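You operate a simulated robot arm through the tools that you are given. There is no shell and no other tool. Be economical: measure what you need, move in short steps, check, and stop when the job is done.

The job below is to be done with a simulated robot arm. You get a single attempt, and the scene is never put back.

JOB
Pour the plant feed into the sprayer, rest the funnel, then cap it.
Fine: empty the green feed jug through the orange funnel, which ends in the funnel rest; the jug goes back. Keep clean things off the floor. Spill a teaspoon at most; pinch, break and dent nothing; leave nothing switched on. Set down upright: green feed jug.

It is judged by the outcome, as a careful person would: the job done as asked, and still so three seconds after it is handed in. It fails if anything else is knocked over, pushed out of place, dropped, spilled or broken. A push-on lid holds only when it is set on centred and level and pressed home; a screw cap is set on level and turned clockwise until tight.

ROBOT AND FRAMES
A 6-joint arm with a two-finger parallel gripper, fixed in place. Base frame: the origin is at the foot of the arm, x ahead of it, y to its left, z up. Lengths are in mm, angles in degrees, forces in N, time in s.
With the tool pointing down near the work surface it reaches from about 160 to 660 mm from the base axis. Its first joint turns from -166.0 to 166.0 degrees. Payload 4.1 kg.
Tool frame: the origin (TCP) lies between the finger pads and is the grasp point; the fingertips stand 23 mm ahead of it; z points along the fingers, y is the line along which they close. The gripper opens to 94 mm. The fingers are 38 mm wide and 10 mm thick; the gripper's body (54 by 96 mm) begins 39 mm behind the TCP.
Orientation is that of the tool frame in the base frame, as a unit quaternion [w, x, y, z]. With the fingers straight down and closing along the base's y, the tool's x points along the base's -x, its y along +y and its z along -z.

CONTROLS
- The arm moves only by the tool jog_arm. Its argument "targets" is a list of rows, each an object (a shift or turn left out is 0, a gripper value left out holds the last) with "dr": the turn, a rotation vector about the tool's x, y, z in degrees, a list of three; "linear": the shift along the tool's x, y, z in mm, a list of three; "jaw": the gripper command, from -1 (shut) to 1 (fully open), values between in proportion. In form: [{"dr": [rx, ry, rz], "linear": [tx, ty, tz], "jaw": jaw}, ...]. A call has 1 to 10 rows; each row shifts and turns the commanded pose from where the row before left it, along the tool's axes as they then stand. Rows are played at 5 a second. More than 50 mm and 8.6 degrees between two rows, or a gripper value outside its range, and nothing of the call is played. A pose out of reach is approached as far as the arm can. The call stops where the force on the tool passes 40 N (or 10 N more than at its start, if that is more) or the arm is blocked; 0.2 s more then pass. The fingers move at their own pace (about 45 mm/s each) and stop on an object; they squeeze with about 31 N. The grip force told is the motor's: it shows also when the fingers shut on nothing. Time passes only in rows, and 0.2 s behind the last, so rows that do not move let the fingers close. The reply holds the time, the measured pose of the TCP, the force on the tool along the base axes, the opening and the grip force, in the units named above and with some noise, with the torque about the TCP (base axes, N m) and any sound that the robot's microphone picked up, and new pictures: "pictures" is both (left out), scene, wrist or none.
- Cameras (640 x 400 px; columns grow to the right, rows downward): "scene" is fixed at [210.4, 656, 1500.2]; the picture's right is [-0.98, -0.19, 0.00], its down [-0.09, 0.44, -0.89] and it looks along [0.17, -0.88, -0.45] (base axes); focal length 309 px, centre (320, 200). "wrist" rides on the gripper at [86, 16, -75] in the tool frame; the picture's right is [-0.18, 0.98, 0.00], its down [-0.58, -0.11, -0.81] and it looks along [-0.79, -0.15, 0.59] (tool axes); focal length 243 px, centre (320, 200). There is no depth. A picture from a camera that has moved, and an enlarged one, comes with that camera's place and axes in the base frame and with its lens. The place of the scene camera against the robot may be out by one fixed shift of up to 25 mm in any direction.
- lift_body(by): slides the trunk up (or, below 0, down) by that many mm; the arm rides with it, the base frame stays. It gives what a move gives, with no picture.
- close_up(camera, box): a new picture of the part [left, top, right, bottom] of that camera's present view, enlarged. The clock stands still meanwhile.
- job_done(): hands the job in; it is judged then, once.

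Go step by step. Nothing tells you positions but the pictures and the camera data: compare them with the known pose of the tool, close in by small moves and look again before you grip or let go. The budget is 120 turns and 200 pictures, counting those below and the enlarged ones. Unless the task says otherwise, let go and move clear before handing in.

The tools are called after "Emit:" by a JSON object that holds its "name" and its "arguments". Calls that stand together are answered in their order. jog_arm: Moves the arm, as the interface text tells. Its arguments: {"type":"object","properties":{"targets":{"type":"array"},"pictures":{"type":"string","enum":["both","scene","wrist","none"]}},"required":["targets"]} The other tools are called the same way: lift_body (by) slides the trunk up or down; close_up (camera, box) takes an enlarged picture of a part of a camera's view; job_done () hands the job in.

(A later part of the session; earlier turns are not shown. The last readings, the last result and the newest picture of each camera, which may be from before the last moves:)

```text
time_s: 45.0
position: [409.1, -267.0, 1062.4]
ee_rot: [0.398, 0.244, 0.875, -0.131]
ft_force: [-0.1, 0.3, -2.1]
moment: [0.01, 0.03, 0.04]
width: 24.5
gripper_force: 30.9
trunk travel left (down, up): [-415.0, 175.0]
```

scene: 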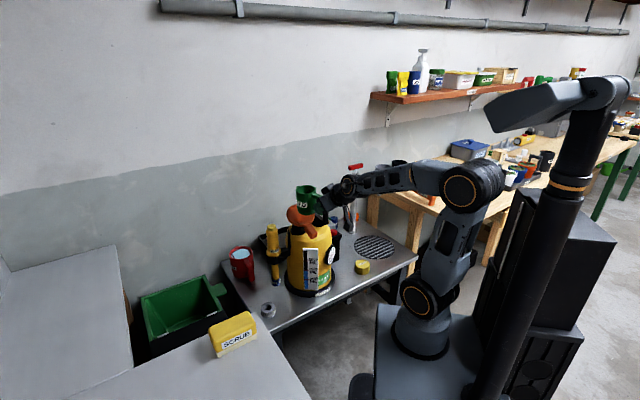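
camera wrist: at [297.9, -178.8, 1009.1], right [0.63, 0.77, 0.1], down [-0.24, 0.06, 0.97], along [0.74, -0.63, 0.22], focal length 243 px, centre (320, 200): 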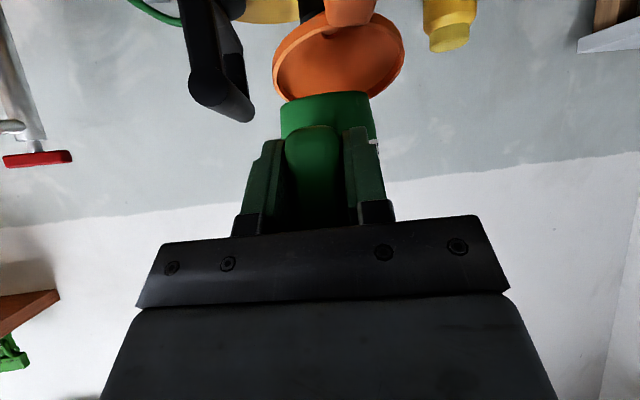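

That works. Now I'll shift left.

Emit:
{"name": "jog_arm", "arguments": {"targets": [{"linear": [0, 12, 0]}, {"linear": [0, 12, 0]}, {"linear": [0, 12, 0]}, {"linear": [0, 12, 0]}, {}]}}

Emit:
{"name": "close_up", "arguments": {"camera": "scene", "box": [240, 150, 400, 250]}}

```text
time_s: 46.2
position: [419.8, -256.8, 1057.5]
ee_rot: [0.425, 0.233, 0.866, -0.124]
ft_force: [0.8, 0.6, -1.3]
moment: [-0.01, 0.04, 0.03]
width: 24.9
gripper_force: 31.3
out of reach, approached as far as the arm can: row 1, 2, 3, 4
trunk travel left (down, up): [-415.0, 175.0]
camera wrist: at [330.7, -185.1, 1032.2], right [0.6, 0.79, 0.13], down [-0.29, 0.07, 0.95], along [0.75, -0.61, 0.27], focal length 243 px, centre (320, 200)
```

scene: 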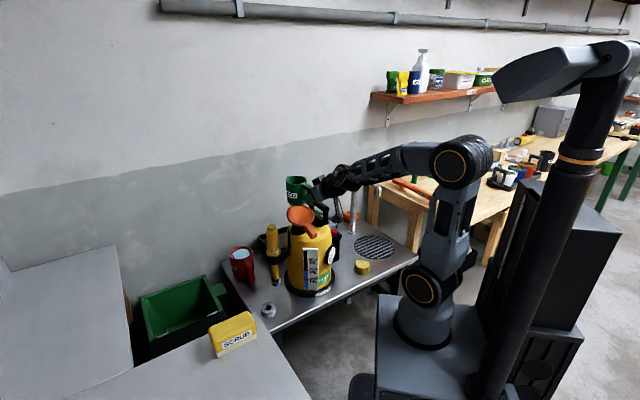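
wrist: 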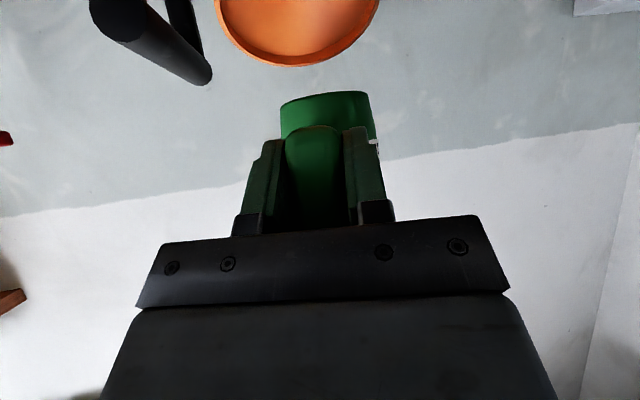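

```text
4.00 times, centred on (320, 200) of scene
camera zoom: at [210.4, 656.0, 1500.2], right [-0.98, -0.19, 0.0], down [-0.09, 0.44, -0.89], along [0.17, -0.88, -0.45], focal length 1236 px, centre (320, 200)
```

zoom: 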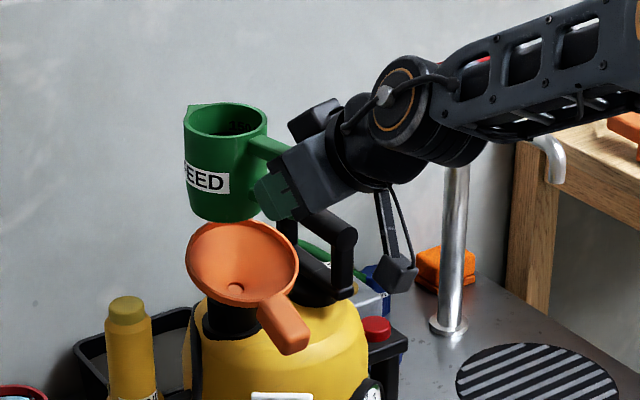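

The wrist is nearly straight, close to singular. Keeping the jug high while lowering the trunk should bend it again, so I'll test an upward move first.

Emit:
{"name": "jog_arm", "arguments": {"targets": [{"linear": [-7.9, 0, -6.1]}, {"linear": [-7.9, 0, -6.1]}, {"linear": [-7.9, 0, -6.1]}, {"linear": [-7.9, 0, -6.1]}, {}], "pictures": "none"}}

```text
time_s: 47.4
position: [419.1, -255.4, 1087.5]
ee_rot: [0.425, 0.232, 0.866, -0.124]
ft_force: [-0.1, 0.1, -1.1]
moment: [0.01, 0.08, 0.01]
width: 24.7
gripper_force: 31.5
out of reach, approached as far as the arm can: row 1
trunk travel left (down, up): [-415.0, 175.0]
```

Raising works. I'll alternate lowering the trunk and raising the arm.

Emit:
{"name": "lift_body", "arguments": {"by": -30}}

Emit:
{"name": "jog_arm", "arguments": {"targets": [{"linear": [-7.9, 0, -6.1]}, {"linear": [-7.9, 0, -6.1]}, {"linear": [-7.9, 0, -6.1]}, {"linear": [-7.9, 0, -6.1]}, {"linear": [-7.9, 0, -6.1]}, {"linear": [-7.9, 0, -6.1]}, {"linear": [-7.9, 0, -6.1]}, {}], "pictures": "none"}}

Emit:
{"name": "lift_body", "arguments": {"by": -60}}

Emit:
{"name": "jog_arm", "arguments": {"targets": [{"linear": [-7.9, 0, -6.1]}, {"linear": [-7.9, 0, -6.1]}, {"linear": [-7.9, 0, -6.1]}, {"linear": [-7.9, 0, -6.1]}, {"linear": [-7.9, 0, -6.1]}, {"linear": [-7.9, 0, -6.1]}, {}], "pictures": "none"}}

```text
time_s: 48.1
position: [419.6, -256.2, 1056.8]
ee_rot: [0.425, 0.233, 0.866, -0.125]
ft_force: [-0.4, 0.2, -1.4]
moment: [0.03, 0.06, 0.01]
width: 24.8
gripper_force: 31.0
trunk travel left (down, up): [-385.0, 205.0]
```

```text
time_s: 49.9
position: [412.8, -264.3, 1123.0]
ee_rot: [0.426, 0.231, 0.866, -0.122]
ft_force: [-0.7, -0.2, -1.5]
moment: [0.09, 0.07, -0.04]
width: 24.7
gripper_force: 30.7
out of reach, approached as far as the arm can: row 4, 5, 6, 7
trunk travel left (down, up): [-385.0, 205.0]
```

```text
time_s: 50.9
position: [412.5, -263.8, 1062.7]
ee_rot: [0.427, 0.23, 0.866, -0.121]
ft_force: [0.1, 0.5, -1.7]
moment: [0.01, 0.01, 0.02]
width: 24.6
gripper_force: 31.0
trunk travel left (down, up): [-325.0, 265.0]
```

```text
time_s: 52.5
position: [404.8, -273.2, 1119.3]
ee_rot: [0.428, 0.229, 0.866, -0.118]
ft_force: [-1.0, 0.9, -0.1]
moment: [0.03, 0.06, 0.01]
width: 24.7
gripper_force: 31.2
out of reach, approached as far as the arm can: row 3, 5
trunk travel left (down, up): [-325.0, 265.0]
```

The lateral drift suggests a wrist joint limit. I'll look at the posture.

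Emit:
{"name": "jog_arm", "arguments": {"targets": [{}]}}

Emit:
{"name": "close_up", "arguments": {"camera": "scene", "box": [270, 100, 510, 250]}}

```text
time_s: 52.9
position: [404.4, -272.6, 1119.2]
ee_rot: [0.43, 0.229, 0.866, -0.118]
ft_force: [0.1, -0.7, -0.5]
moment: [0.03, 0.03, 0.03]
width: 24.8
gripper_force: 30.8
trunk travel left (down, up): [-325.0, 265.0]
camera wrist: at [315.4, -202.5, 1093.9], right [0.59, 0.8, 0.14], down [-0.3, 0.06, 0.95], along [0.75, -0.6, 0.28], focal length 243 px, centre (320, 200)
```

scene: 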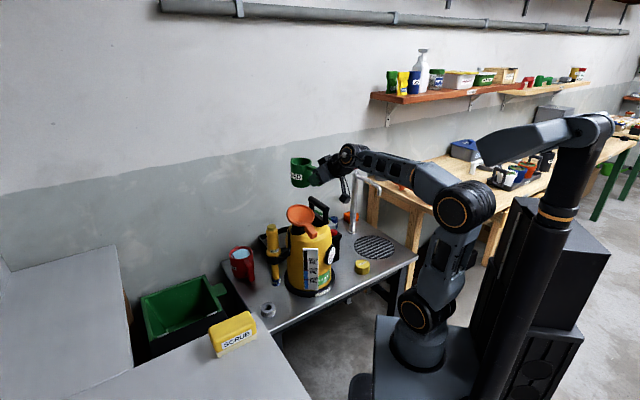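
wrist: 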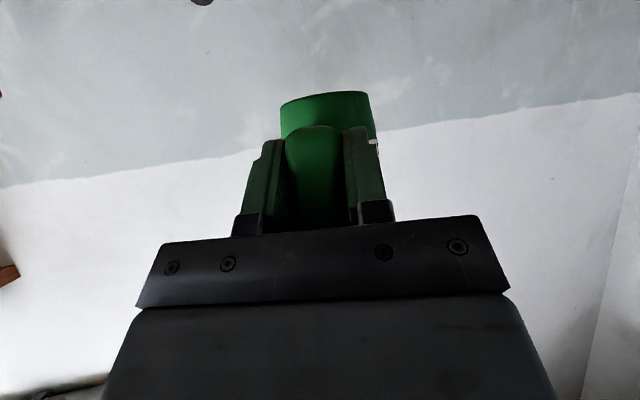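

```text
2.67 times, centred on (390, 175) of scene
camera zoom: at [210.4, 656.0, 1500.2], right [-0.98, -0.19, 0.0], down [-0.09, 0.44, -0.89], along [0.17, -0.88, -0.45], focal length 824 px, centre (133, 267)
```

zoom: 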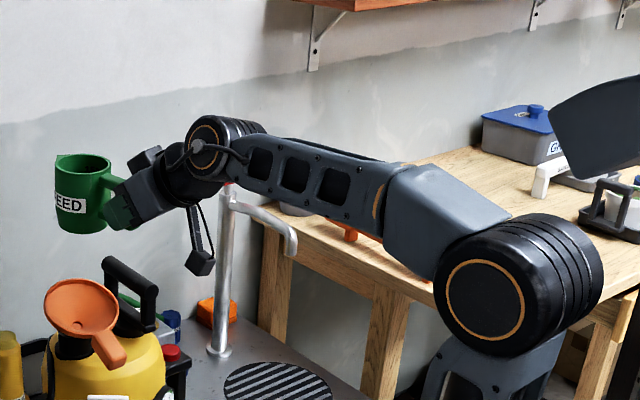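

The wrist is well bent now. I'll test a left move again.

Emit:
{"name": "jog_arm", "arguments": {"targets": [{"linear": [0, 12, 0]}, {"linear": [0, 12, 0]}, {"linear": [0, 12, 0]}, {}], "pictures": "none"}}

```text
time_s: 53.9
position: [402.1, -266.9, 1109.5]
ee_rot: [0.428, 0.229, 0.866, -0.118]
ft_force: [0.4, 0.7, -0.6]
moment: [0.04, 0.09, -0.01]
width: 24.5
gripper_force: 30.8
out of reach, approached as far as the arm can: row 1, 2, 3
trunk travel left (down, up): [-325.0, 265.0]
```

One-sided blocking suggests the tool must point left of the arm's plane. I'll yaw it left 15° and correct the small pitch error, then test the move.

Emit:
{"name": "jog_arm", "arguments": {"targets": [{"dr": [0, 3.2, 0]}, {"dr": [-4, 0, -3.2]}, {"dr": [-4, 0, -3.2]}, {"dr": [-4, 0, -3.2]}, {}], "pictures": "none"}}

Emit:
{"name": "jog_arm", "arguments": {"targets": [{"linear": [-4, 5, 4]}, {"linear": [-4, 5, 4]}, {}], "pictures": "none"}}

```text
time_s: 55.1
position: [395.3, -274.9, 1106.7]
ee_rot: [0.413, 0.116, 0.902, -0.055]
ft_force: [-0.2, 0.3, -1.5]
moment: [0.03, 0.05, 0.03]
width: 24.6
gripper_force: 31.4
out of reach, approached as far as the arm can: row 1
trunk travel left (down, up): [-325.0, 265.0]
```

```text
time_s: 55.9
position: [409.2, -268.3, 1108.5]
ee_rot: [0.413, 0.117, 0.901, -0.056]
ft_force: [0.2, 0.4, -1.3]
moment: [0.0, 0.07, 0.01]
width: 24.7
gripper_force: 31.1
trunk travel left (down, up): [-325.0, 265.0]
```

Motion is free again and the jug is upright. I'll move to the pour-start position beside the funnel mouth and check.

Emit:
{"name": "jog_arm", "arguments": {"targets": [{"linear": [-5.5, 11, 6.5]}, {"linear": [-5.5, 11, 6.5]}, {"linear": [13.8, 0, 11.9]}, {"linear": [13.8, 0, 11.9]}, {"linear": [13.8, 0, 11.9]}, {"linear": [13.8, 0, 11.9]}, {}]}}

Emit:
{"name": "close_up", "arguments": {"camera": "scene", "box": [240, 150, 400, 250]}}

Emit:
{"name": "close_up", "arguments": {"camera": "wrist", "box": [160, 0, 480, 200]}}

```text
time_s: 57.5
position: [430.4, -252.8, 1033.9]
ee_rot: [0.414, 0.116, 0.901, -0.056]
ft_force: [-0.1, -0.3, -1.4]
moment: [0.03, 0.03, 0.03]
width: 24.5
gripper_force: 30.8
trunk travel left (down, up): [-325.0, 265.0]
camera wrist: at [325.4, -206.4, 1016.2], right [0.37, 0.92, 0.14], down [-0.25, -0.04, 0.97], along [0.89, -0.39, 0.22], focal length 243 px, centre (320, 200)
```

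scene: 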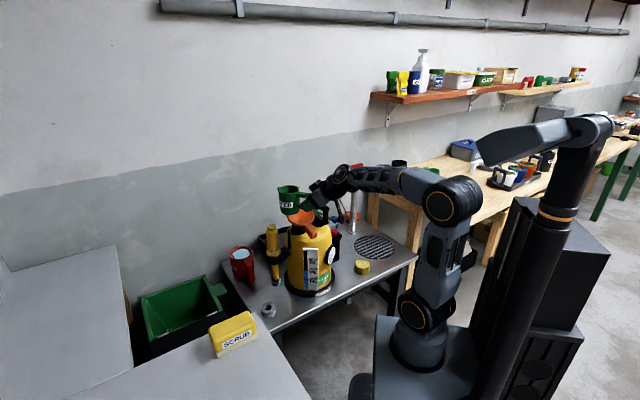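
wrist: 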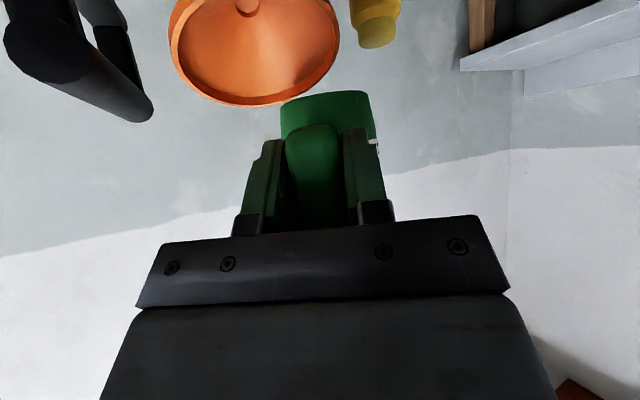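

```text
4.00 times, centred on (320, 200) of scene
camera zoom: at [210.4, 656.0, 1500.2], right [-0.98, -0.19, 0.0], down [-0.09, 0.44, -0.89], along [0.17, -0.88, -0.45], focal length 1236 px, centre (320, 200)
```

zoom: 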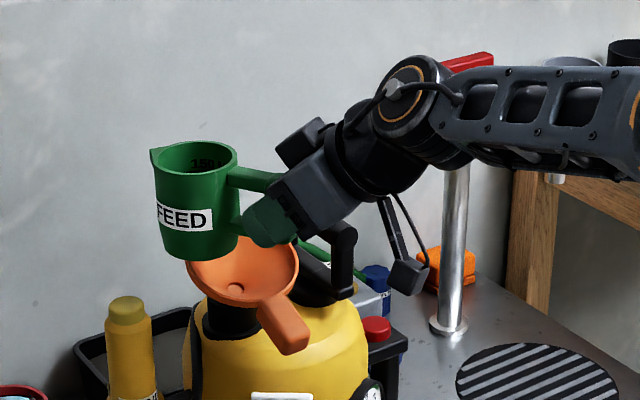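

```text
2.00 times, centred on (320, 100) of wrist
camera zoom: at [325.4, -206.4, 1016.2], right [0.37, 0.92, 0.14], down [-0.25, -0.04, 0.97], along [0.89, -0.39, 0.22], focal length 485 px, centre (320, 400)
```

zoom: 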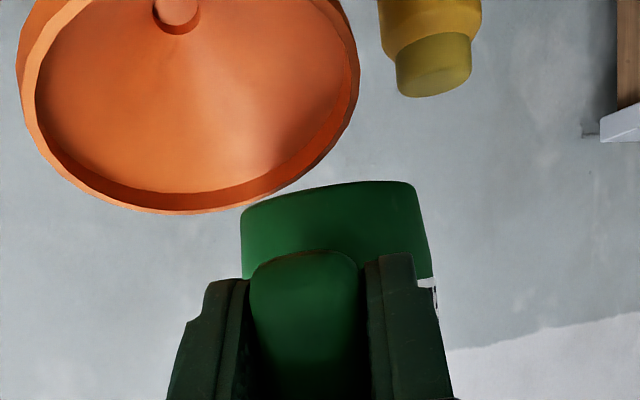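

The cup is about 38 mm left and 10 mm forward of the mouth centre, as planned. I'll begin rolling right to about 32°, before any liquid flows, and check.

Emit:
{"name": "jog_arm", "arguments": {"targets": [{"dr": [-4.2, 0, 4.85]}, {"dr": [-4.2, 0, 4.85]}, {"dr": [-4.2, 0, 4.85]}, {"dr": [-4.2, 0, 4.85]}, {"dr": [-4.2, 0, 4.85]}, {}], "pictures": "scene"}}

Emit:
{"name": "close_up", "arguments": {"camera": "scene", "box": [240, 150, 400, 250]}}

```text
time_s: 58.9
position: [430.6, -252.1, 1034.7]
ee_rot: [0.43, 0.227, 0.851, 0.196]
ft_force: [0.1, -0.6, -1.5]
moment: [0.05, 0.06, 0.02]
width: 24.7
gripper_force: 31.3
trunk travel left (down, up): [-325.0, 265.0]
```

scene: 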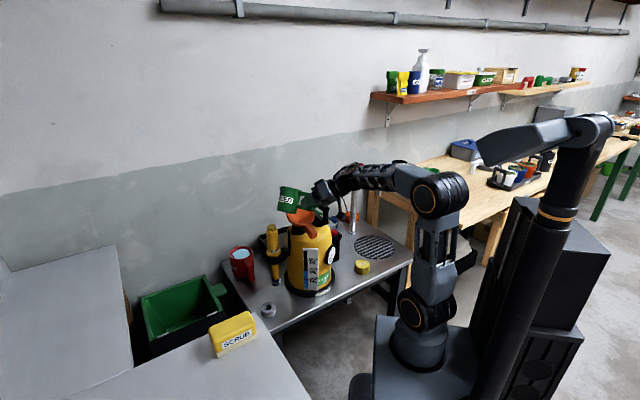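

```text
4.00 times, centred on (320, 200) of scene
camera zoom: at [210.4, 656.0, 1500.2], right [-0.98, -0.19, 0.0], down [-0.09, 0.44, -0.89], along [0.17, -0.88, -0.45], focal length 1236 px, centre (320, 200)
```

zoom: 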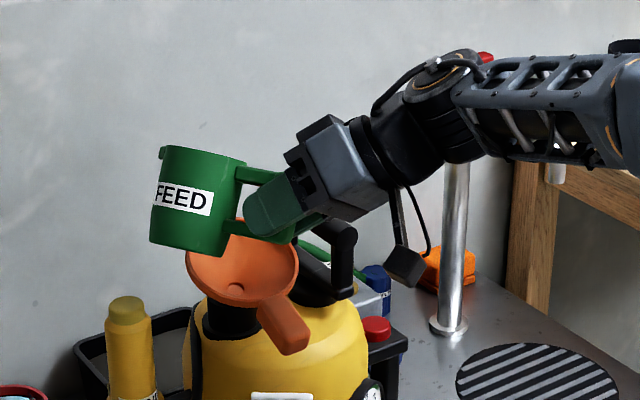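

Rolling works cleanly. I'll lower 12 mm, then roll on slowly with pauses so the funnel can drain.

Emit:
{"name": "jog_arm", "arguments": {"targets": [{"linear": [7.7, -6.4, 6.6]}, {"dr": [-2.6, 0, 3.03]}, {"dr": [-2.6, 0, 3.03]}, {"dr": [-2.6, 0, 3.03]}, {}, {"dr": [-2.6, 0, 3.03]}, {}, {"dr": [-2.6, 0, 3.03]}, {}, {}]}}

Emit:
{"name": "close_up", "arguments": {"camera": "scene", "box": [240, 170, 360, 245]}}

```text
time_s: 61.1
position: [430.7, -251.7, 1022.7]
ee_rot: [0.424, 0.286, 0.787, 0.346]
ft_force: [1.1, -0.4, -0.8]
moment: [0.01, 0.03, 0.02]
width: 24.4
gripper_force: 31.4
trunk travel left (down, up): [-325.0, 265.0]
camera wrist: at [327.3, -199.7, 1023.8], right [0.24, 0.45, 0.86], down [-0.44, -0.74, 0.51], along [0.87, -0.5, 0.02], focal length 243 px, centre (320, 200)
```

scene: 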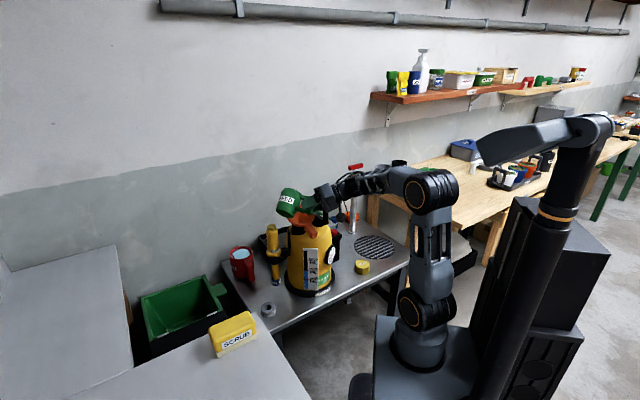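
wrist: 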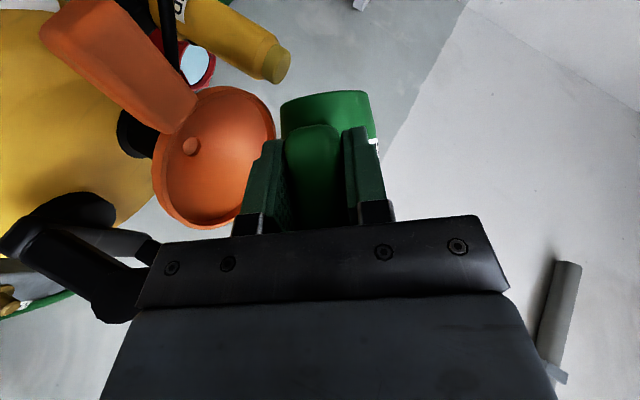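

```text
5.33 times, centred on (300, 208) of scene
camera zoom: at [210.4, 656.0, 1500.2], right [-0.98, -0.19, 0.0], down [-0.09, 0.44, -0.89], along [0.17, -0.88, -0.45], focal length 1648 px, centre (427, 160)
```

zoom: 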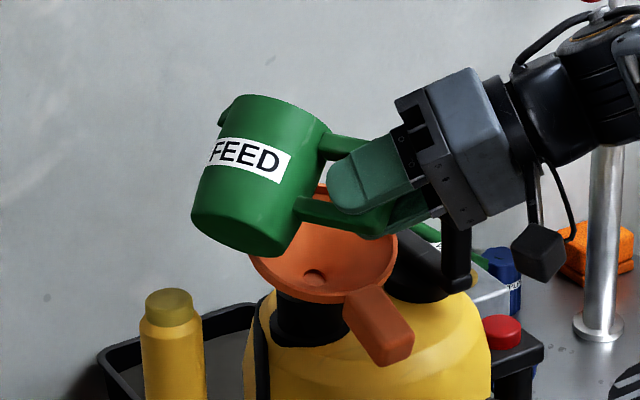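

No flow yet at about 52°, and the point below the lip projects right at the funnel centre. I'll continue slowly.

Emit:
{"name": "jog_arm", "arguments": {"targets": [{"dr": [-2.6, 0, 3.03]}, {}, {"dr": [-2.6, 0, 3.03]}, {}, {"dr": [-2.6, 0, 3.03]}, {}, {}, {"dr": [-2.6, 0, 3.03]}, {}, {}], "pictures": "wrist"}}

Emit:
{"name": "close_up", "arguments": {"camera": "scene", "box": [240, 170, 360, 300]}}

```text
time_s: 63.3
position: [431.5, -252.7, 1021.9]
ee_rot: [0.408, 0.328, 0.718, 0.459]
ft_force: [-0.1, 0.1, -1.0]
moment: [0.04, 0.1, -0.01]
width: 24.7
gripper_force: 30.9
trunk travel left (down, up): [-325.0, 265.0]
camera wrist: at [326.8, -201.2, 1030.0], right [0.18, 0.2, 0.96], down [-0.46, -0.85, 0.26], along [0.87, -0.49, -0.06], focal length 243 px, centre (320, 200)
```

wrist: 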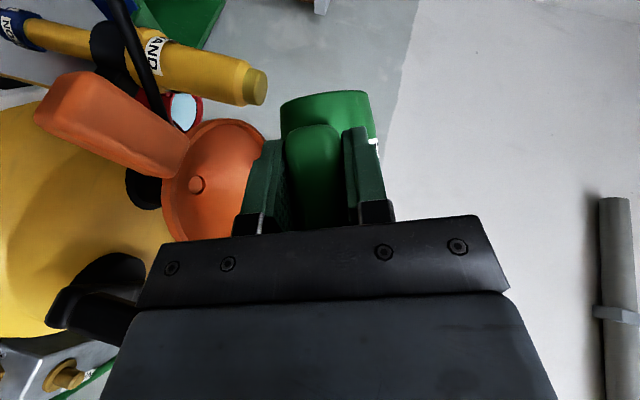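

```text
3.08 times, centred on (300, 235) of scene
camera zoom: at [210.4, 656.0, 1500.2], right [-0.98, -0.19, 0.0], down [-0.09, 0.44, -0.89], along [0.17, -0.88, -0.45], focal length 951 px, centre (382, 92)
```

zoom: 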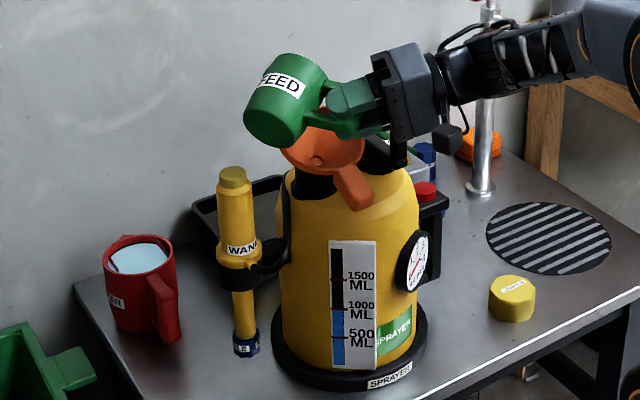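

Around 68°, still no visible stream. I'll keep rolling in small steps.

Emit:
{"name": "jog_arm", "arguments": {"targets": [{"dr": [-2.6, 0, 3.03]}, {}, {"dr": [-2.6, 0, 3.03]}, {}, {"dr": [-2.6, 0, 3.03]}, {}, {}, {"dr": [-2.6, 0, 3.03]}, {}, {}], "pictures": "wrist"}}

Emit:
{"name": "close_up", "arguments": {"camera": "scene", "box": [240, 170, 360, 245]}}

```text
time_s: 65.5
position: [431.1, -251.4, 1022.4]
ee_rot: [0.386, 0.363, 0.635, 0.563]
ft_force: [0.0, -0.8, -0.6]
moment: [0.02, 0.01, 0.04]
width: 24.7
gripper_force: 30.9
trunk travel left (down, up): [-325.0, 265.0]
camera wrist: at [325.8, -204.2, 1035.8], right [0.11, -0.06, 0.99], down [-0.47, -0.88, 0.0], along [0.87, -0.47, -0.12], focal length 243 px, centre (320, 200)
```

wrist: 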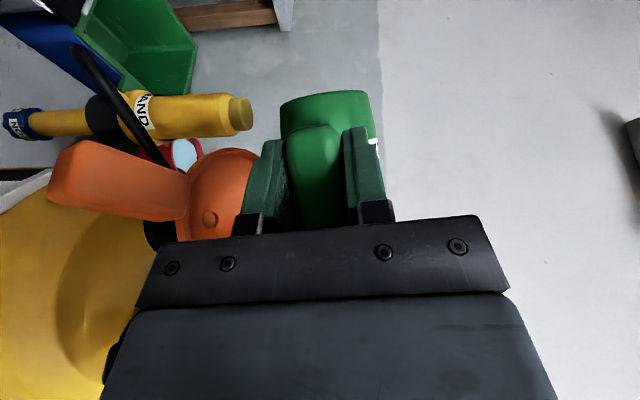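

```text
5.33 times, centred on (300, 208) of scene
camera zoom: at [210.4, 656.0, 1500.2], right [-0.98, -0.19, 0.0], down [-0.09, 0.44, -0.89], along [0.17, -0.88, -0.45], focal length 1648 px, centre (427, 160)
```

zoom: 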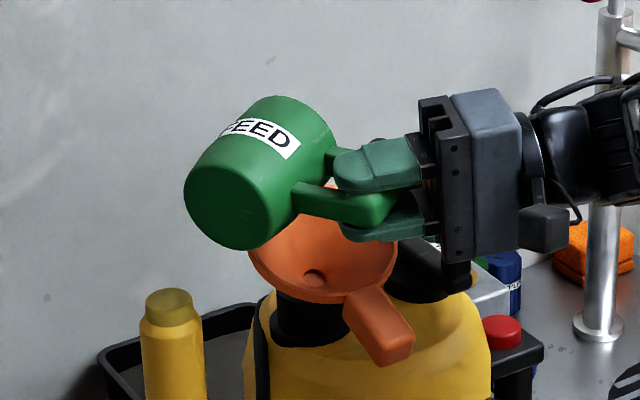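

About 84° now. I'll continue past horizontal, shifting right slightly to keep the lip over the centre.

Emit:
{"name": "jog_arm", "arguments": {"targets": [{"dr": [-2.6, 0, 3.03], "linear": [-2, -1, -1.7]}, {}, {"dr": [-2.6, 0, 3.03], "linear": [-2, -1, -1.7]}, {}, {"dr": [-2.6, 0, 3.03], "linear": [-3, -1, -2.6]}, {}, {"dr": [-2.6, 0, 3.03], "linear": [-3, -1, -2.6]}, {}, {"dr": [-2.6, 0, 3.03], "linear": [-3, -1, -2.6]}, {}], "pictures": "wrist"}}

Emit:
{"name": "close_up", "arguments": {"camera": "scene", "box": [240, 170, 360, 300]}}

```text
time_s: 67.7
position: [426.8, -268.0, 1017.1]
ee_rot: [0.347, 0.398, 0.514, 0.675]
ft_force: [-0.1, -0.3, -0.2]
moment: [0.0, 0.07, -0.01]
width: 24.5
gripper_force: 31.4
trunk travel left (down, up): [-325.0, 265.0]
camera wrist: at [320.2, -226.4, 1035.6], right [0.02, -0.39, 0.92], down [-0.46, -0.82, -0.34], along [0.89, -0.41, -0.2], focal length 243 px, centre (320, 200)
```

wrist: 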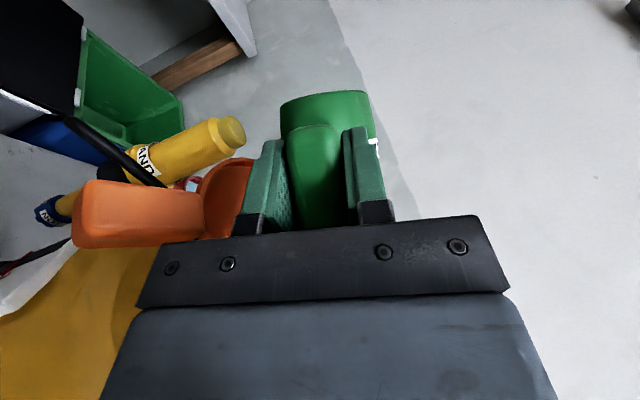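

```text
3.08 times, centred on (300, 235) of scene
camera zoom: at [210.4, 656.0, 1500.2], right [-0.98, -0.19, 0.0], down [-0.09, 0.44, -0.89], along [0.17, -0.88, -0.45], focal length 951 px, centre (382, 92)
```

zoom: 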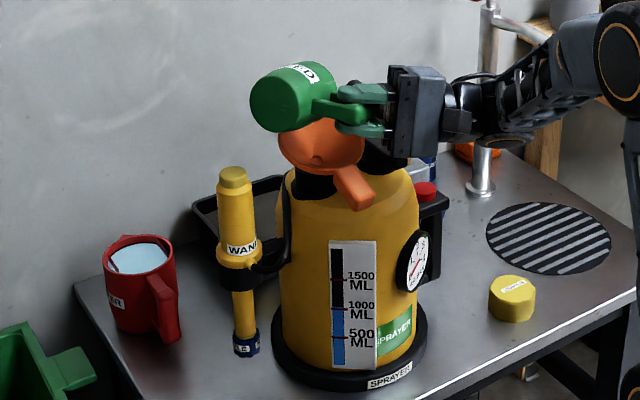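

At about 104° with the lip near the centre. I'll go to roughly 125° and hold so it drains fully.

Emit:
{"name": "jog_arm", "arguments": {"targets": [{"dr": [-2.6, 0, 3.03], "linear": [-1.7, 1, -1.5]}, {"dr": [-2.6, 0, 3.03], "linear": [-1.7, 1, -1.5]}, {"dr": [-2.6, 0, 3.03], "linear": [-1.7, 1, -1.5]}, {"dr": [-2.6, 0, 3.03], "linear": [-1.7, 1, -1.5]}, {"dr": [-2.6, 0, 3.03], "linear": [-1.7, 1, -1.5]}, {}, {}, {}, {}, {}], "pictures": "none"}}

Emit:
{"name": "jog_arm", "arguments": {"targets": [{}, {}, {}, {}, {}, {}, {}, {}, {}, {}], "pictures": "wrist"}}

Emit:
{"name": "close_up", "arguments": {"camera": "scene", "box": [240, 170, 360, 300]}}

```text
time_s: 69.9
position: [422.8, -278.9, 1017.5]
ee_rot: [0.298, 0.419, 0.379, 0.77]
ft_force: [-4.2, 7.5, 9.4]
moment: [-0.29, 0.45, -0.45]
width: 24.7
gripper_force: 31.2
trunk travel left (down, up): [-325.0, 265.0]
```

```text
time_s: 72.1
position: [423.5, -278.5, 1017.9]
ee_rot: [0.3, 0.419, 0.378, 0.769]
ft_force: [-3.9, 7.8, 2.8]
moment: [0.07, 0.32, -0.45]
width: 24.5
gripper_force: 31.0
trunk travel left (down, up): [-325.0, 265.0]
camera wrist: at [314.5, -244.5, 1039.7], right [-0.05, -0.67, 0.74], down [-0.41, -0.66, -0.63], along [0.91, -0.34, -0.24], focal length 243 px, centre (320, 200)
```

wrist: 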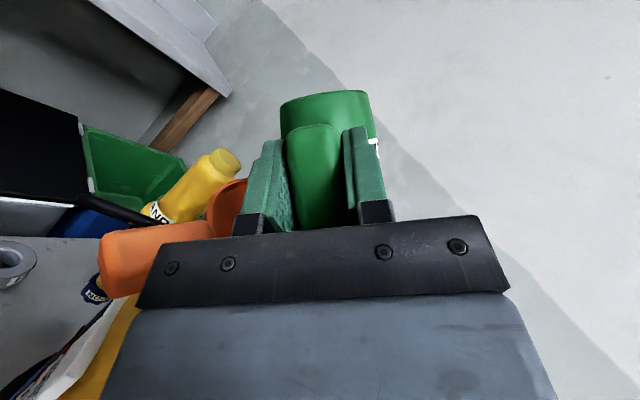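

```text
3.08 times, centred on (300, 235) of scene
camera zoom: at [210.4, 656.0, 1500.2], right [-0.98, -0.19, 0.0], down [-0.09, 0.44, -0.89], along [0.17, -0.88, -0.45], focal length 951 px, centre (382, 92)
```

zoom: 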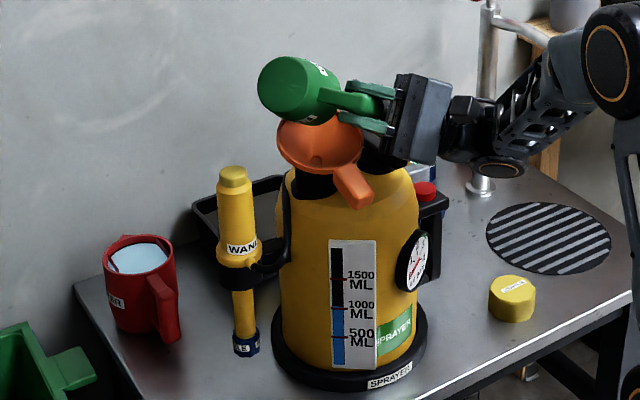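

The force reading shows about 9 N of contact, likely the gripper against the sprayer's black handle. I'll ease left and up at once.

Emit:
{"name": "jog_arm", "arguments": {"targets": [{"linear": [6, 1, 5]}, {"linear": [6, 1, 5]}, {}]}}

Emit:
{"name": "close_up", "arguments": {"camera": "scene", "box": [270, 165, 360, 225]}}

```text
time_s: 72.9
position: [425.3, -268.7, 1028.3]
ee_rot: [0.298, 0.42, 0.379, 0.769]
ft_force: [0.3, 0.2, -1.3]
moment: [0.01, 0.04, 0.01]
width: 24.7
gripper_force: 31.3
trunk travel left (down, up): [-325.0, 265.0]
camera wrist: at [317.9, -233.9, 1049.3], right [-0.05, -0.67, 0.74], down [-0.42, -0.66, -0.63], along [0.91, -0.34, -0.24], focal length 243 px, centre (320, 200)
```

scene: 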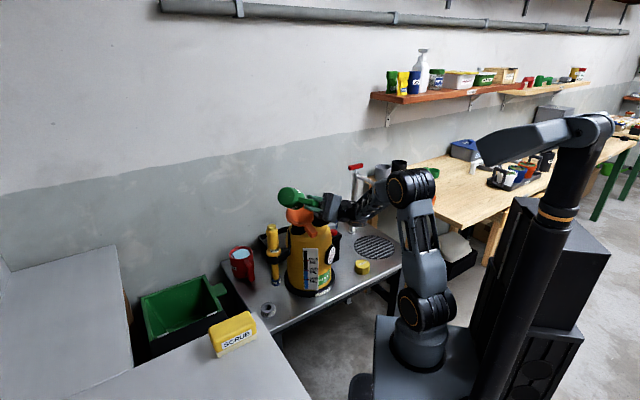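
wrist: 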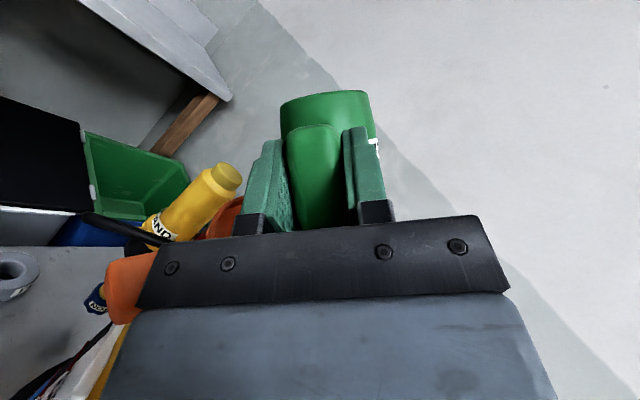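

```text
6.67 times, centred on (315, 195) of scene
camera zoom: at [210.4, 656.0, 1500.2], right [-0.98, -0.19, 0.0], down [-0.09, 0.44, -0.89], along [0.17, -0.88, -0.45], focal length 2060 px, centre (353, 233)
```

zoom: 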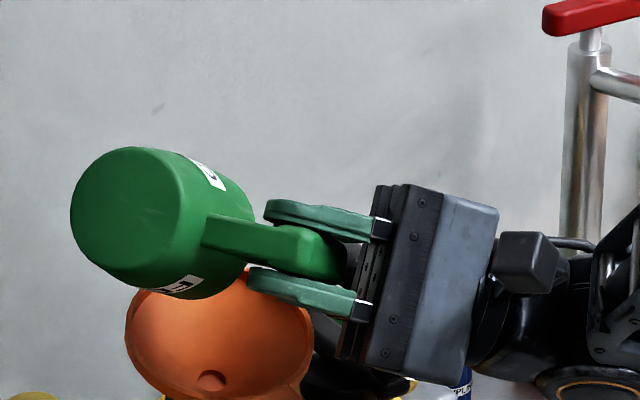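

Contact is cleared. I'll hold a second longer, rise slightly, and roll the jug back upright over the funnel.

Emit:
{"name": "jog_arm", "arguments": {"targets": [{}, {}, {}, {"linear": [4.2, 8.3, 3.6]}, {"linear": [4.2, 8.3, 3.6]}, {"dr": [5.2, 0, -6.06]}, {"dr": [5.2, 0, -6.06]}, {"dr": [5.2, 0, -6.06]}, {"dr": [5.2, 0, -6.06]}, {"dr": [5.2, 0, -6.06]}], "pictures": "none"}}

Emit:
{"name": "jog_arm", "arguments": {"targets": [{"dr": [5.2, 0, -6.06]}, {"dr": [5.2, 0, -6.06]}, {"dr": [5.2, 0, -6.06]}, {"dr": [5.2, 0, -6.06]}, {"dr": [5.2, 0, -6.06]}, {"dr": [5.2, 0, -6.06]}, {"dr": [5.2, 0, -6.06]}, {"dr": [5.2, 0, -6.06]}, {"dr": [5.2, 0, -6.06]}, {"dr": [5.2, 0, -6.06]}]}}

Emit:
{"name": "close_up", "arguments": {"camera": "scene", "box": [240, 150, 400, 300]}}

```text
time_s: 75.1
position: [426.9, -267.9, 1049.1]
ee_rot: [0.386, 0.363, 0.635, 0.562]
ft_force: [0.3, -0.3, -1.1]
moment: [0.01, 0.05, 0.04]
width: 24.5
gripper_force: 31.1
trunk travel left (down, up): [-325.0, 265.0]
```

```text
time_s: 77.3
position: [425.5, -268.3, 1048.7]
ee_rot: [0.417, 0.129, 0.899, -0.023]
ft_force: [0.4, -0.3, -1.1]
moment: [0.01, 0.03, 0.02]
width: 24.5
gripper_force: 31.1
trunk travel left (down, up): [-325.0, 265.0]
camera wrist: at [320.6, -222.0, 1030.8], right [0.36, 0.91, 0.2], down [-0.27, -0.11, 0.96], along [0.89, -0.4, 0.21], focal length 243 px, centre (320, 200)
```

scene: 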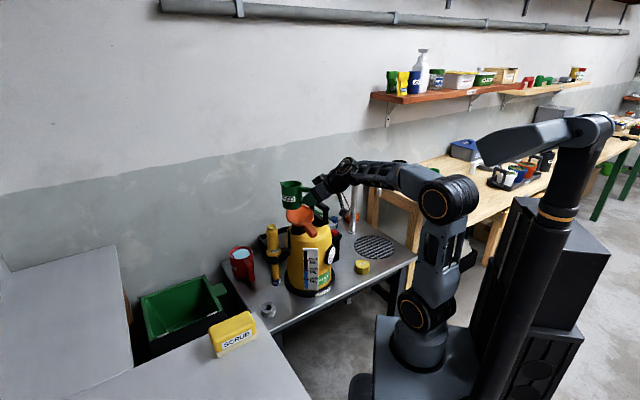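
wrist: 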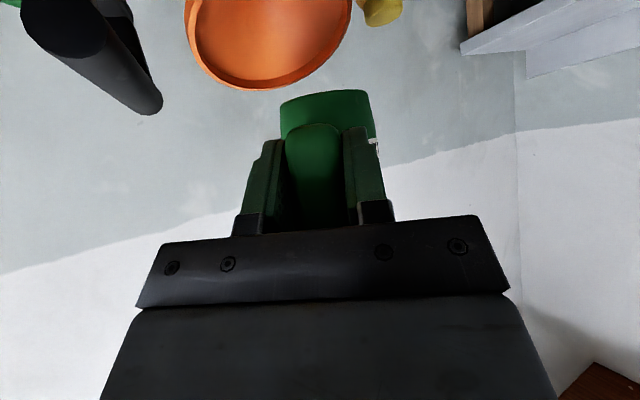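

```text
2.67 times, centred on (320, 225) of scene
camera zoom: at [210.4, 656.0, 1500.2], right [-0.98, -0.19, 0.0], down [-0.09, 0.44, -0.89], along [0.17, -0.88, -0.45], focal length 824 px, centre (320, 133)
```

zoom: 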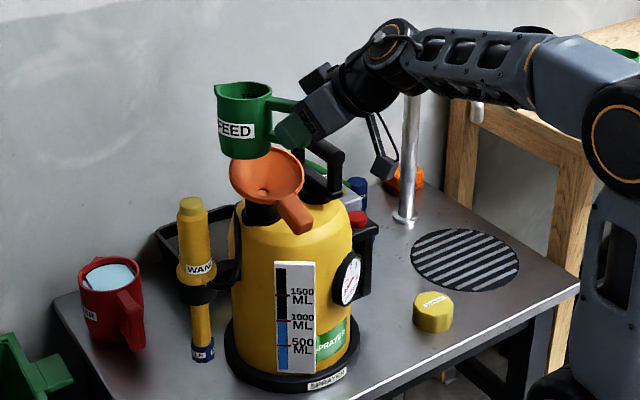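

The pour looks clean, with no visible spill. I'll raise the jug and swing it back toward the grate.

Emit:
{"name": "jog_arm", "arguments": {"targets": [{"dr": [2.6, 0, -3.03]}, {"linear": [-19, 0, -16.3]}, {"linear": [-19, 0, -16.3]}, {}], "pictures": "none"}}

Emit:
{"name": "jog_arm", "arguments": {"targets": [{"dr": [3.56, 0, 3.07], "linear": [7.1, -35.5, -8.2]}, {"dr": [3.56, 0, 3.07], "linear": [7.1, -35.5, -8.2]}, {"dr": [3.56, 0, 3.07], "linear": [7.1, -35.5, -8.2]}, {"dr": [3.56, 0, 3.07], "linear": [7.1, -35.5, -8.2]}, {"dr": [3.56, 0, 3.07], "linear": [7.1, -35.5, -8.2]}, {}], "pictures": "none"}}

```text
time_s: 78.3
position: [426.8, -268.9, 1097.7]
ee_rot: [0.414, 0.116, 0.901, -0.055]
ft_force: [0.7, -0.7, -0.7]
moment: [0.02, 0.0, 0.02]
width: 24.6
gripper_force: 30.7
trunk travel left (down, up): [-325.0, 265.0]
```

```text
time_s: 79.7
position: [305.0, -408.3, 1098.4]
ee_rot: [0.394, 0.298, 0.858, -0.138]
ft_force: [0.1, -0.7, -1.3]
moment: [0.03, -0.02, 0.02]
width: 24.5
gripper_force: 31.1
trunk travel left (down, up): [-325.0, 265.0]
```

Emit:
{"name": "jog_arm", "arguments": {"targets": [{"dr": [3.56, 0, 3.07], "linear": [7.6, -35.5, -8.8]}, {"dr": [3.56, 0, 3.07], "linear": [7.6, -35.5, -8.8]}, {"dr": [3.56, 0, 3.07], "linear": [7.6, -35.5, -8.8]}, {"dr": [3.56, 0, 3.07], "linear": [7.6, -35.5, -8.8]}, {"dr": [3.56, 0, 3.07], "linear": [7.6, -35.5, -8.8]}, {}]}}

Emit:
{"name": "close_up", "arguments": {"camera": "scene", "box": [310, 130, 470, 280]}}

```text
time_s: 81.1
position: [135.3, -483.2, 1097.8]
ee_rot: [0.359, 0.467, 0.779, -0.215]
ft_force: [0.8, 1.1, -0.6]
moment: [0.07, 0.04, -0.01]
width: 24.6
gripper_force: 31.3
trunk travel left (down, up): [-325.0, 265.0]
camera wrist: at [95.3, -375.3, 1079.2], right [0.92, 0.36, 0.14], down [-0.21, 0.15, 0.97], along [0.32, -0.92, 0.22], focal length 243 px, centre (320, 200)
```

scene: 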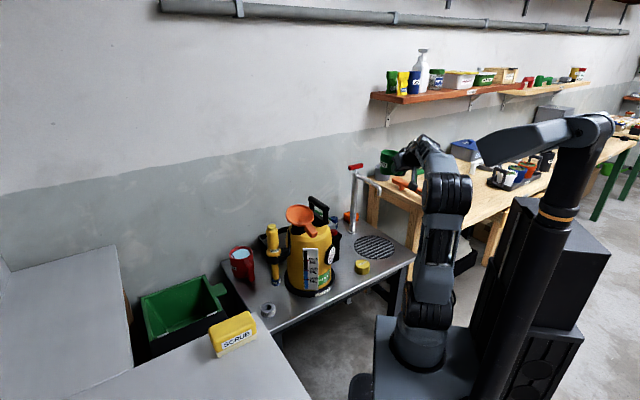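
wrist: 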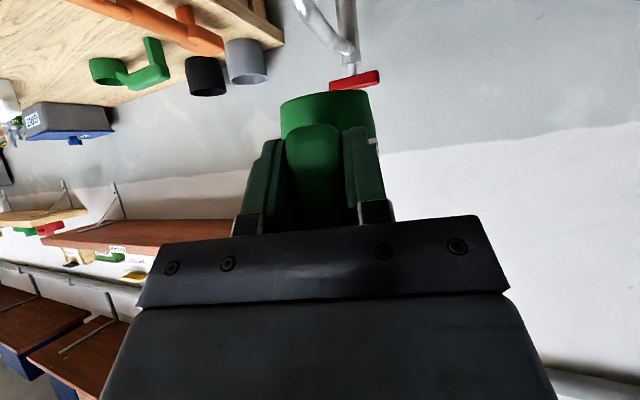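

```text
2.67 times, centred on (390, 205) of scene
camera zoom: at [210.4, 656.0, 1500.2], right [-0.98, -0.19, 0.0], down [-0.09, 0.44, -0.89], along [0.17, -0.88, -0.45], focal length 824 px, centre (133, 187)
```

zoom: 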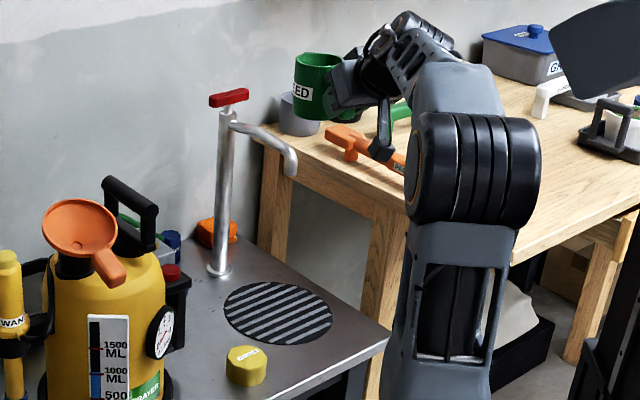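

The jug is over the table's right end, clear of the tap. I'll lower with the trunk to keep the arm posture.

Emit:
{"name": "lift_body", "arguments": {"by": -280}}

Emit:
{"name": "jog_arm", "arguments": {"targets": [{}]}}

Emit:
{"name": "close_up", "arguments": {"camera": "scene", "box": [310, 170, 470, 280]}}

```text
time_s: 84.0
position: [135.2, -482.8, 818.7]
ee_rot: [0.359, 0.467, 0.78, -0.214]
ft_force: [-1.1, 1.3, -0.1]
moment: [0.04, 0.01, -0.02]
width: 24.5
gripper_force: 30.9
trunk travel left (down, up): [-45.0, 545.0]
```

```text
time_s: 84.4
position: [133.9, -483.3, 817.7]
ee_rot: [0.359, 0.466, 0.78, -0.214]
ft_force: [-0.2, 0.4, -0.6]
moment: [0.03, 0.05, 0.0]
width: 24.6
gripper_force: 31.0
trunk travel left (down, up): [-45.0, 545.0]
camera wrist: at [95.8, -375.1, 799.3], right [0.92, 0.36, 0.14], down [-0.21, 0.15, 0.97], along [0.33, -0.92, 0.22], focal length 243 px, centre (320, 200)
```

scene: 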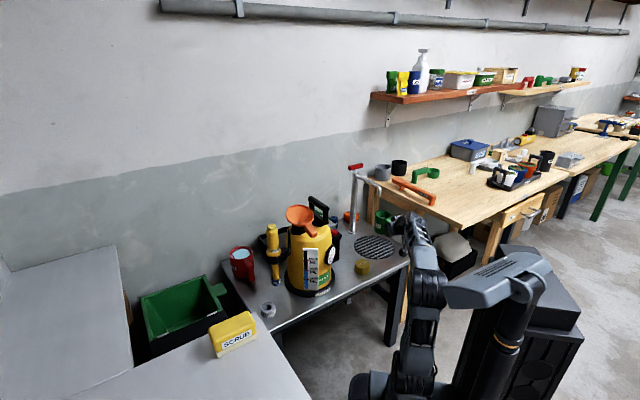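
wrist: 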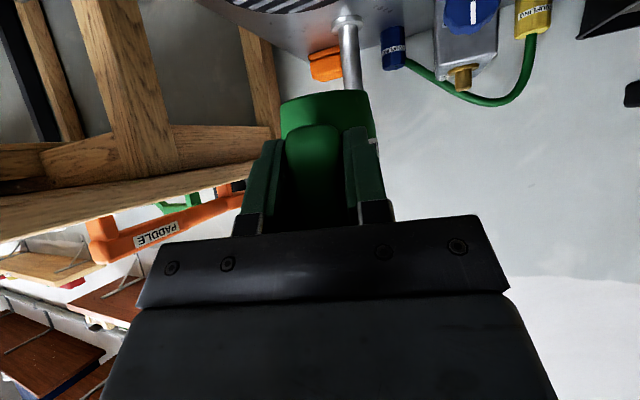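

```text
3.64 times, centred on (390, 225) of scene
camera zoom: at [210.4, 656.0, 1500.2], right [-0.98, -0.19, 0.0], down [-0.09, 0.44, -0.89], along [0.17, -0.88, -0.45], focal length 1124 px, centre (66, 109)
```

zoom: 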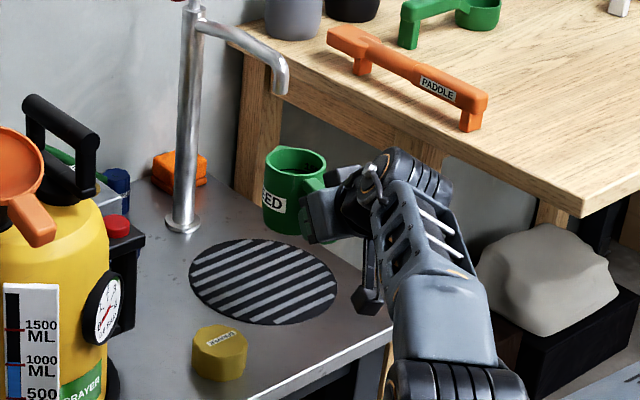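

The grate centre is about (195,-620). I'll lower 80 mm and then move out over it.

Emit:
{"name": "jog_arm", "arguments": {"targets": [{"linear": [20.2, 0, 17.4]}, {"linear": [20.2, 0, 17.4]}, {"linear": [20.2, 0, 17.4]}, {"linear": [-12, -5.6, 13.8]}, {"linear": [-12, -5.6, 13.8]}, {"linear": [-12, -5.6, 13.8]}, {}]}}

Emit:
{"name": "close_up", "arguments": {"camera": "scene", "box": [310, 170, 470, 280]}}

```text
time_s: 86.0
position: [147.9, -538.1, 737.9]
ee_rot: [0.36, 0.467, 0.779, -0.214]
ft_force: [-1.2, -0.5, -0.9]
moment: [0.03, 0.0, -0.03]
width: 24.6
gripper_force: 30.8
trunk travel left (down, up): [-45.0, 545.0]
camera wrist: at [107.4, -431.5, 719.6], right [0.92, 0.36, 0.14], down [-0.21, 0.15, 0.97], along [0.33, -0.92, 0.22], focal length 243 px, centre (320, 200)
```

scene: 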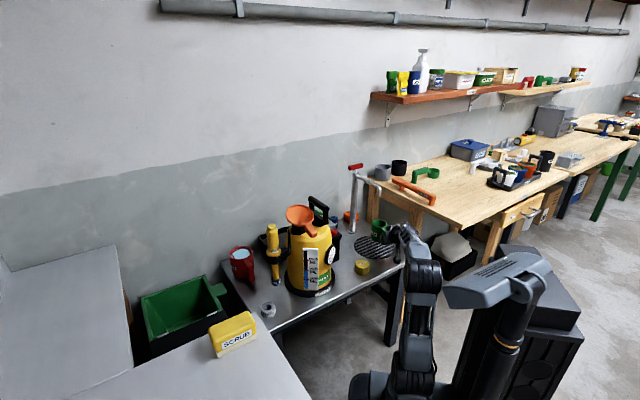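
wrist: 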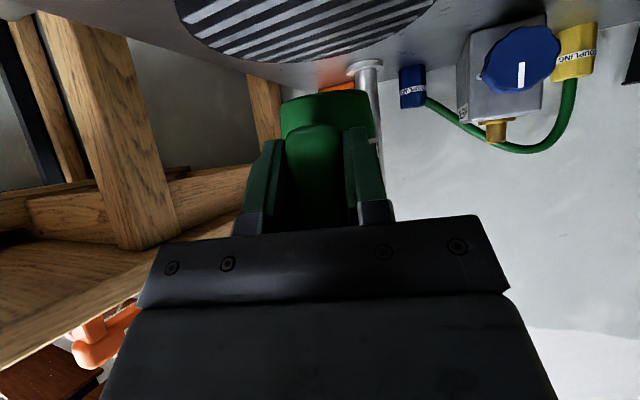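

```text
3.64 times, centred on (390, 225) of scene
camera zoom: at [210.4, 656.0, 1500.2], right [-0.98, -0.19, 0.0], down [-0.09, 0.44, -0.89], along [0.17, -0.88, -0.45], focal length 1124 px, centre (66, 109)
```

zoom: 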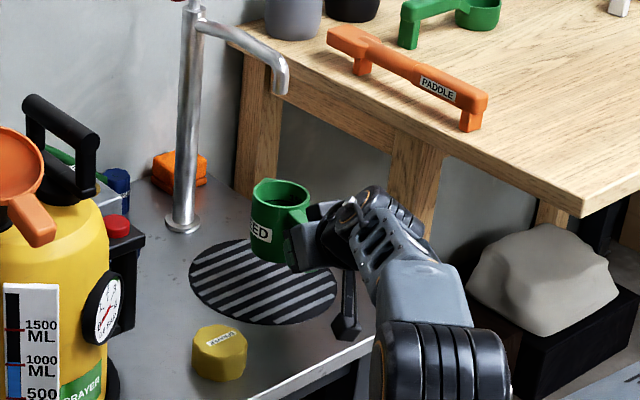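

Over the grate and level. I'll lower to the original contact height.

Emit:
{"name": "jog_arm", "arguments": {"targets": [{"linear": [15.1, 0, 13.1]}, {"linear": [15.1, 0, 13.1]}, {"linear": [12, 0, 10.4]}, {"linear": [3.8, 0, 3.3]}, {"linear": [1.5, 0, 1.3]}, {}, {}]}}

Emit:
{"name": "close_up", "arguments": {"camera": "scene", "box": [340, 200, 440, 270]}}

```text
time_s: 87.6
position: [146.7, -540.5, 674.8]
ee_rot: [0.359, 0.466, 0.78, -0.215]
ft_force: [-0.8, -0.6, -0.9]
moment: [0.03, 0.04, -0.01]
width: 24.6
gripper_force: 30.8
trunk travel left (down, up): [-45.0, 545.0]
camera wrist: at [107.5, -432.1, 656.5], right [0.92, 0.36, 0.14], down [-0.21, 0.15, 0.97], along [0.33, -0.92, 0.22], focal length 243 px, centre (320, 200)
```

scene: 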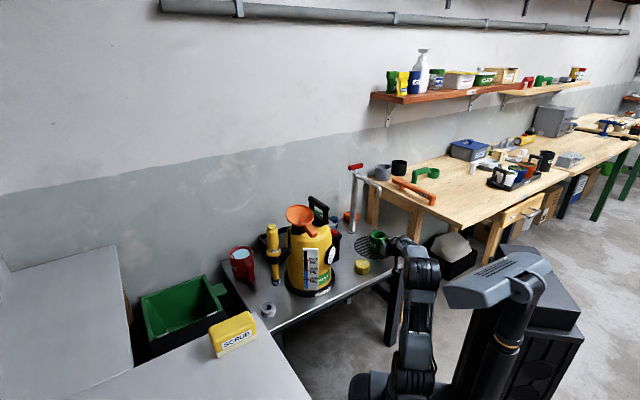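
wrist: 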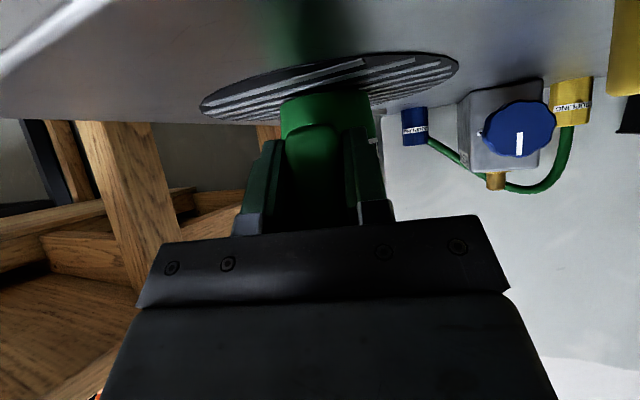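

```text
5.71 times, centred on (390, 235) of scene
camera zoom: at [210.4, 656.0, 1500.2], right [-0.98, -0.19, 0.0], down [-0.09, 0.44, -0.89], along [0.17, -0.88, -0.45], focal length 1766 px, centre (-80, 0)
```

zoom: 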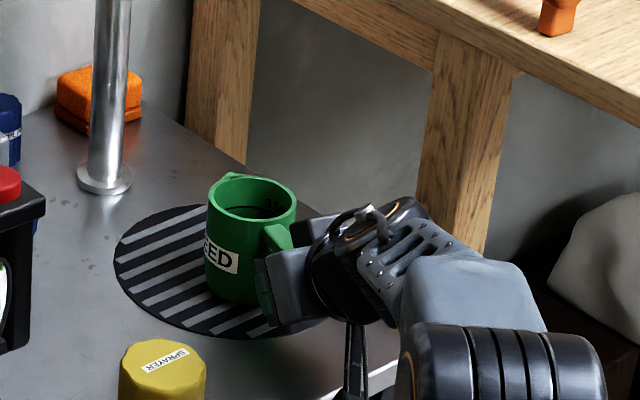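

About 5 mm to go. I'll creep down and watch the force.

Emit:
{"name": "jog_arm", "arguments": {"targets": [{"linear": [1.1, 0, 1]}, {"linear": [1.1, 0, 1]}, {"linear": [0.8, 0, 0.7]}, {}], "pictures": "none"}}

Emit:
{"name": "jog_arm", "arguments": {"targets": [{"linear": [0.8, 0, 0.7]}, {}], "pictures": "none"}}

```text
time_s: 88.6
position: [147.1, -539.6, 670.9]
ee_rot: [0.359, 0.467, 0.779, -0.215]
ft_force: [-0.1, 0.0, 4.9]
moment: [-0.5, -0.24, 0.02]
width: 24.8
gripper_force: 31.4
trunk travel left (down, up): [-45.0, 545.0]
```

```text
time_s: 89.2
position: [147.9, -540.1, 671.9]
ee_rot: [0.359, 0.466, 0.779, -0.215]
ft_force: [-0.7, 2.1, 8.7]
moment: [-0.86, -0.47, 0.08]
width: 24.7
gripper_force: 31.0
trunk travel left (down, up): [-45.0, 545.0]
```

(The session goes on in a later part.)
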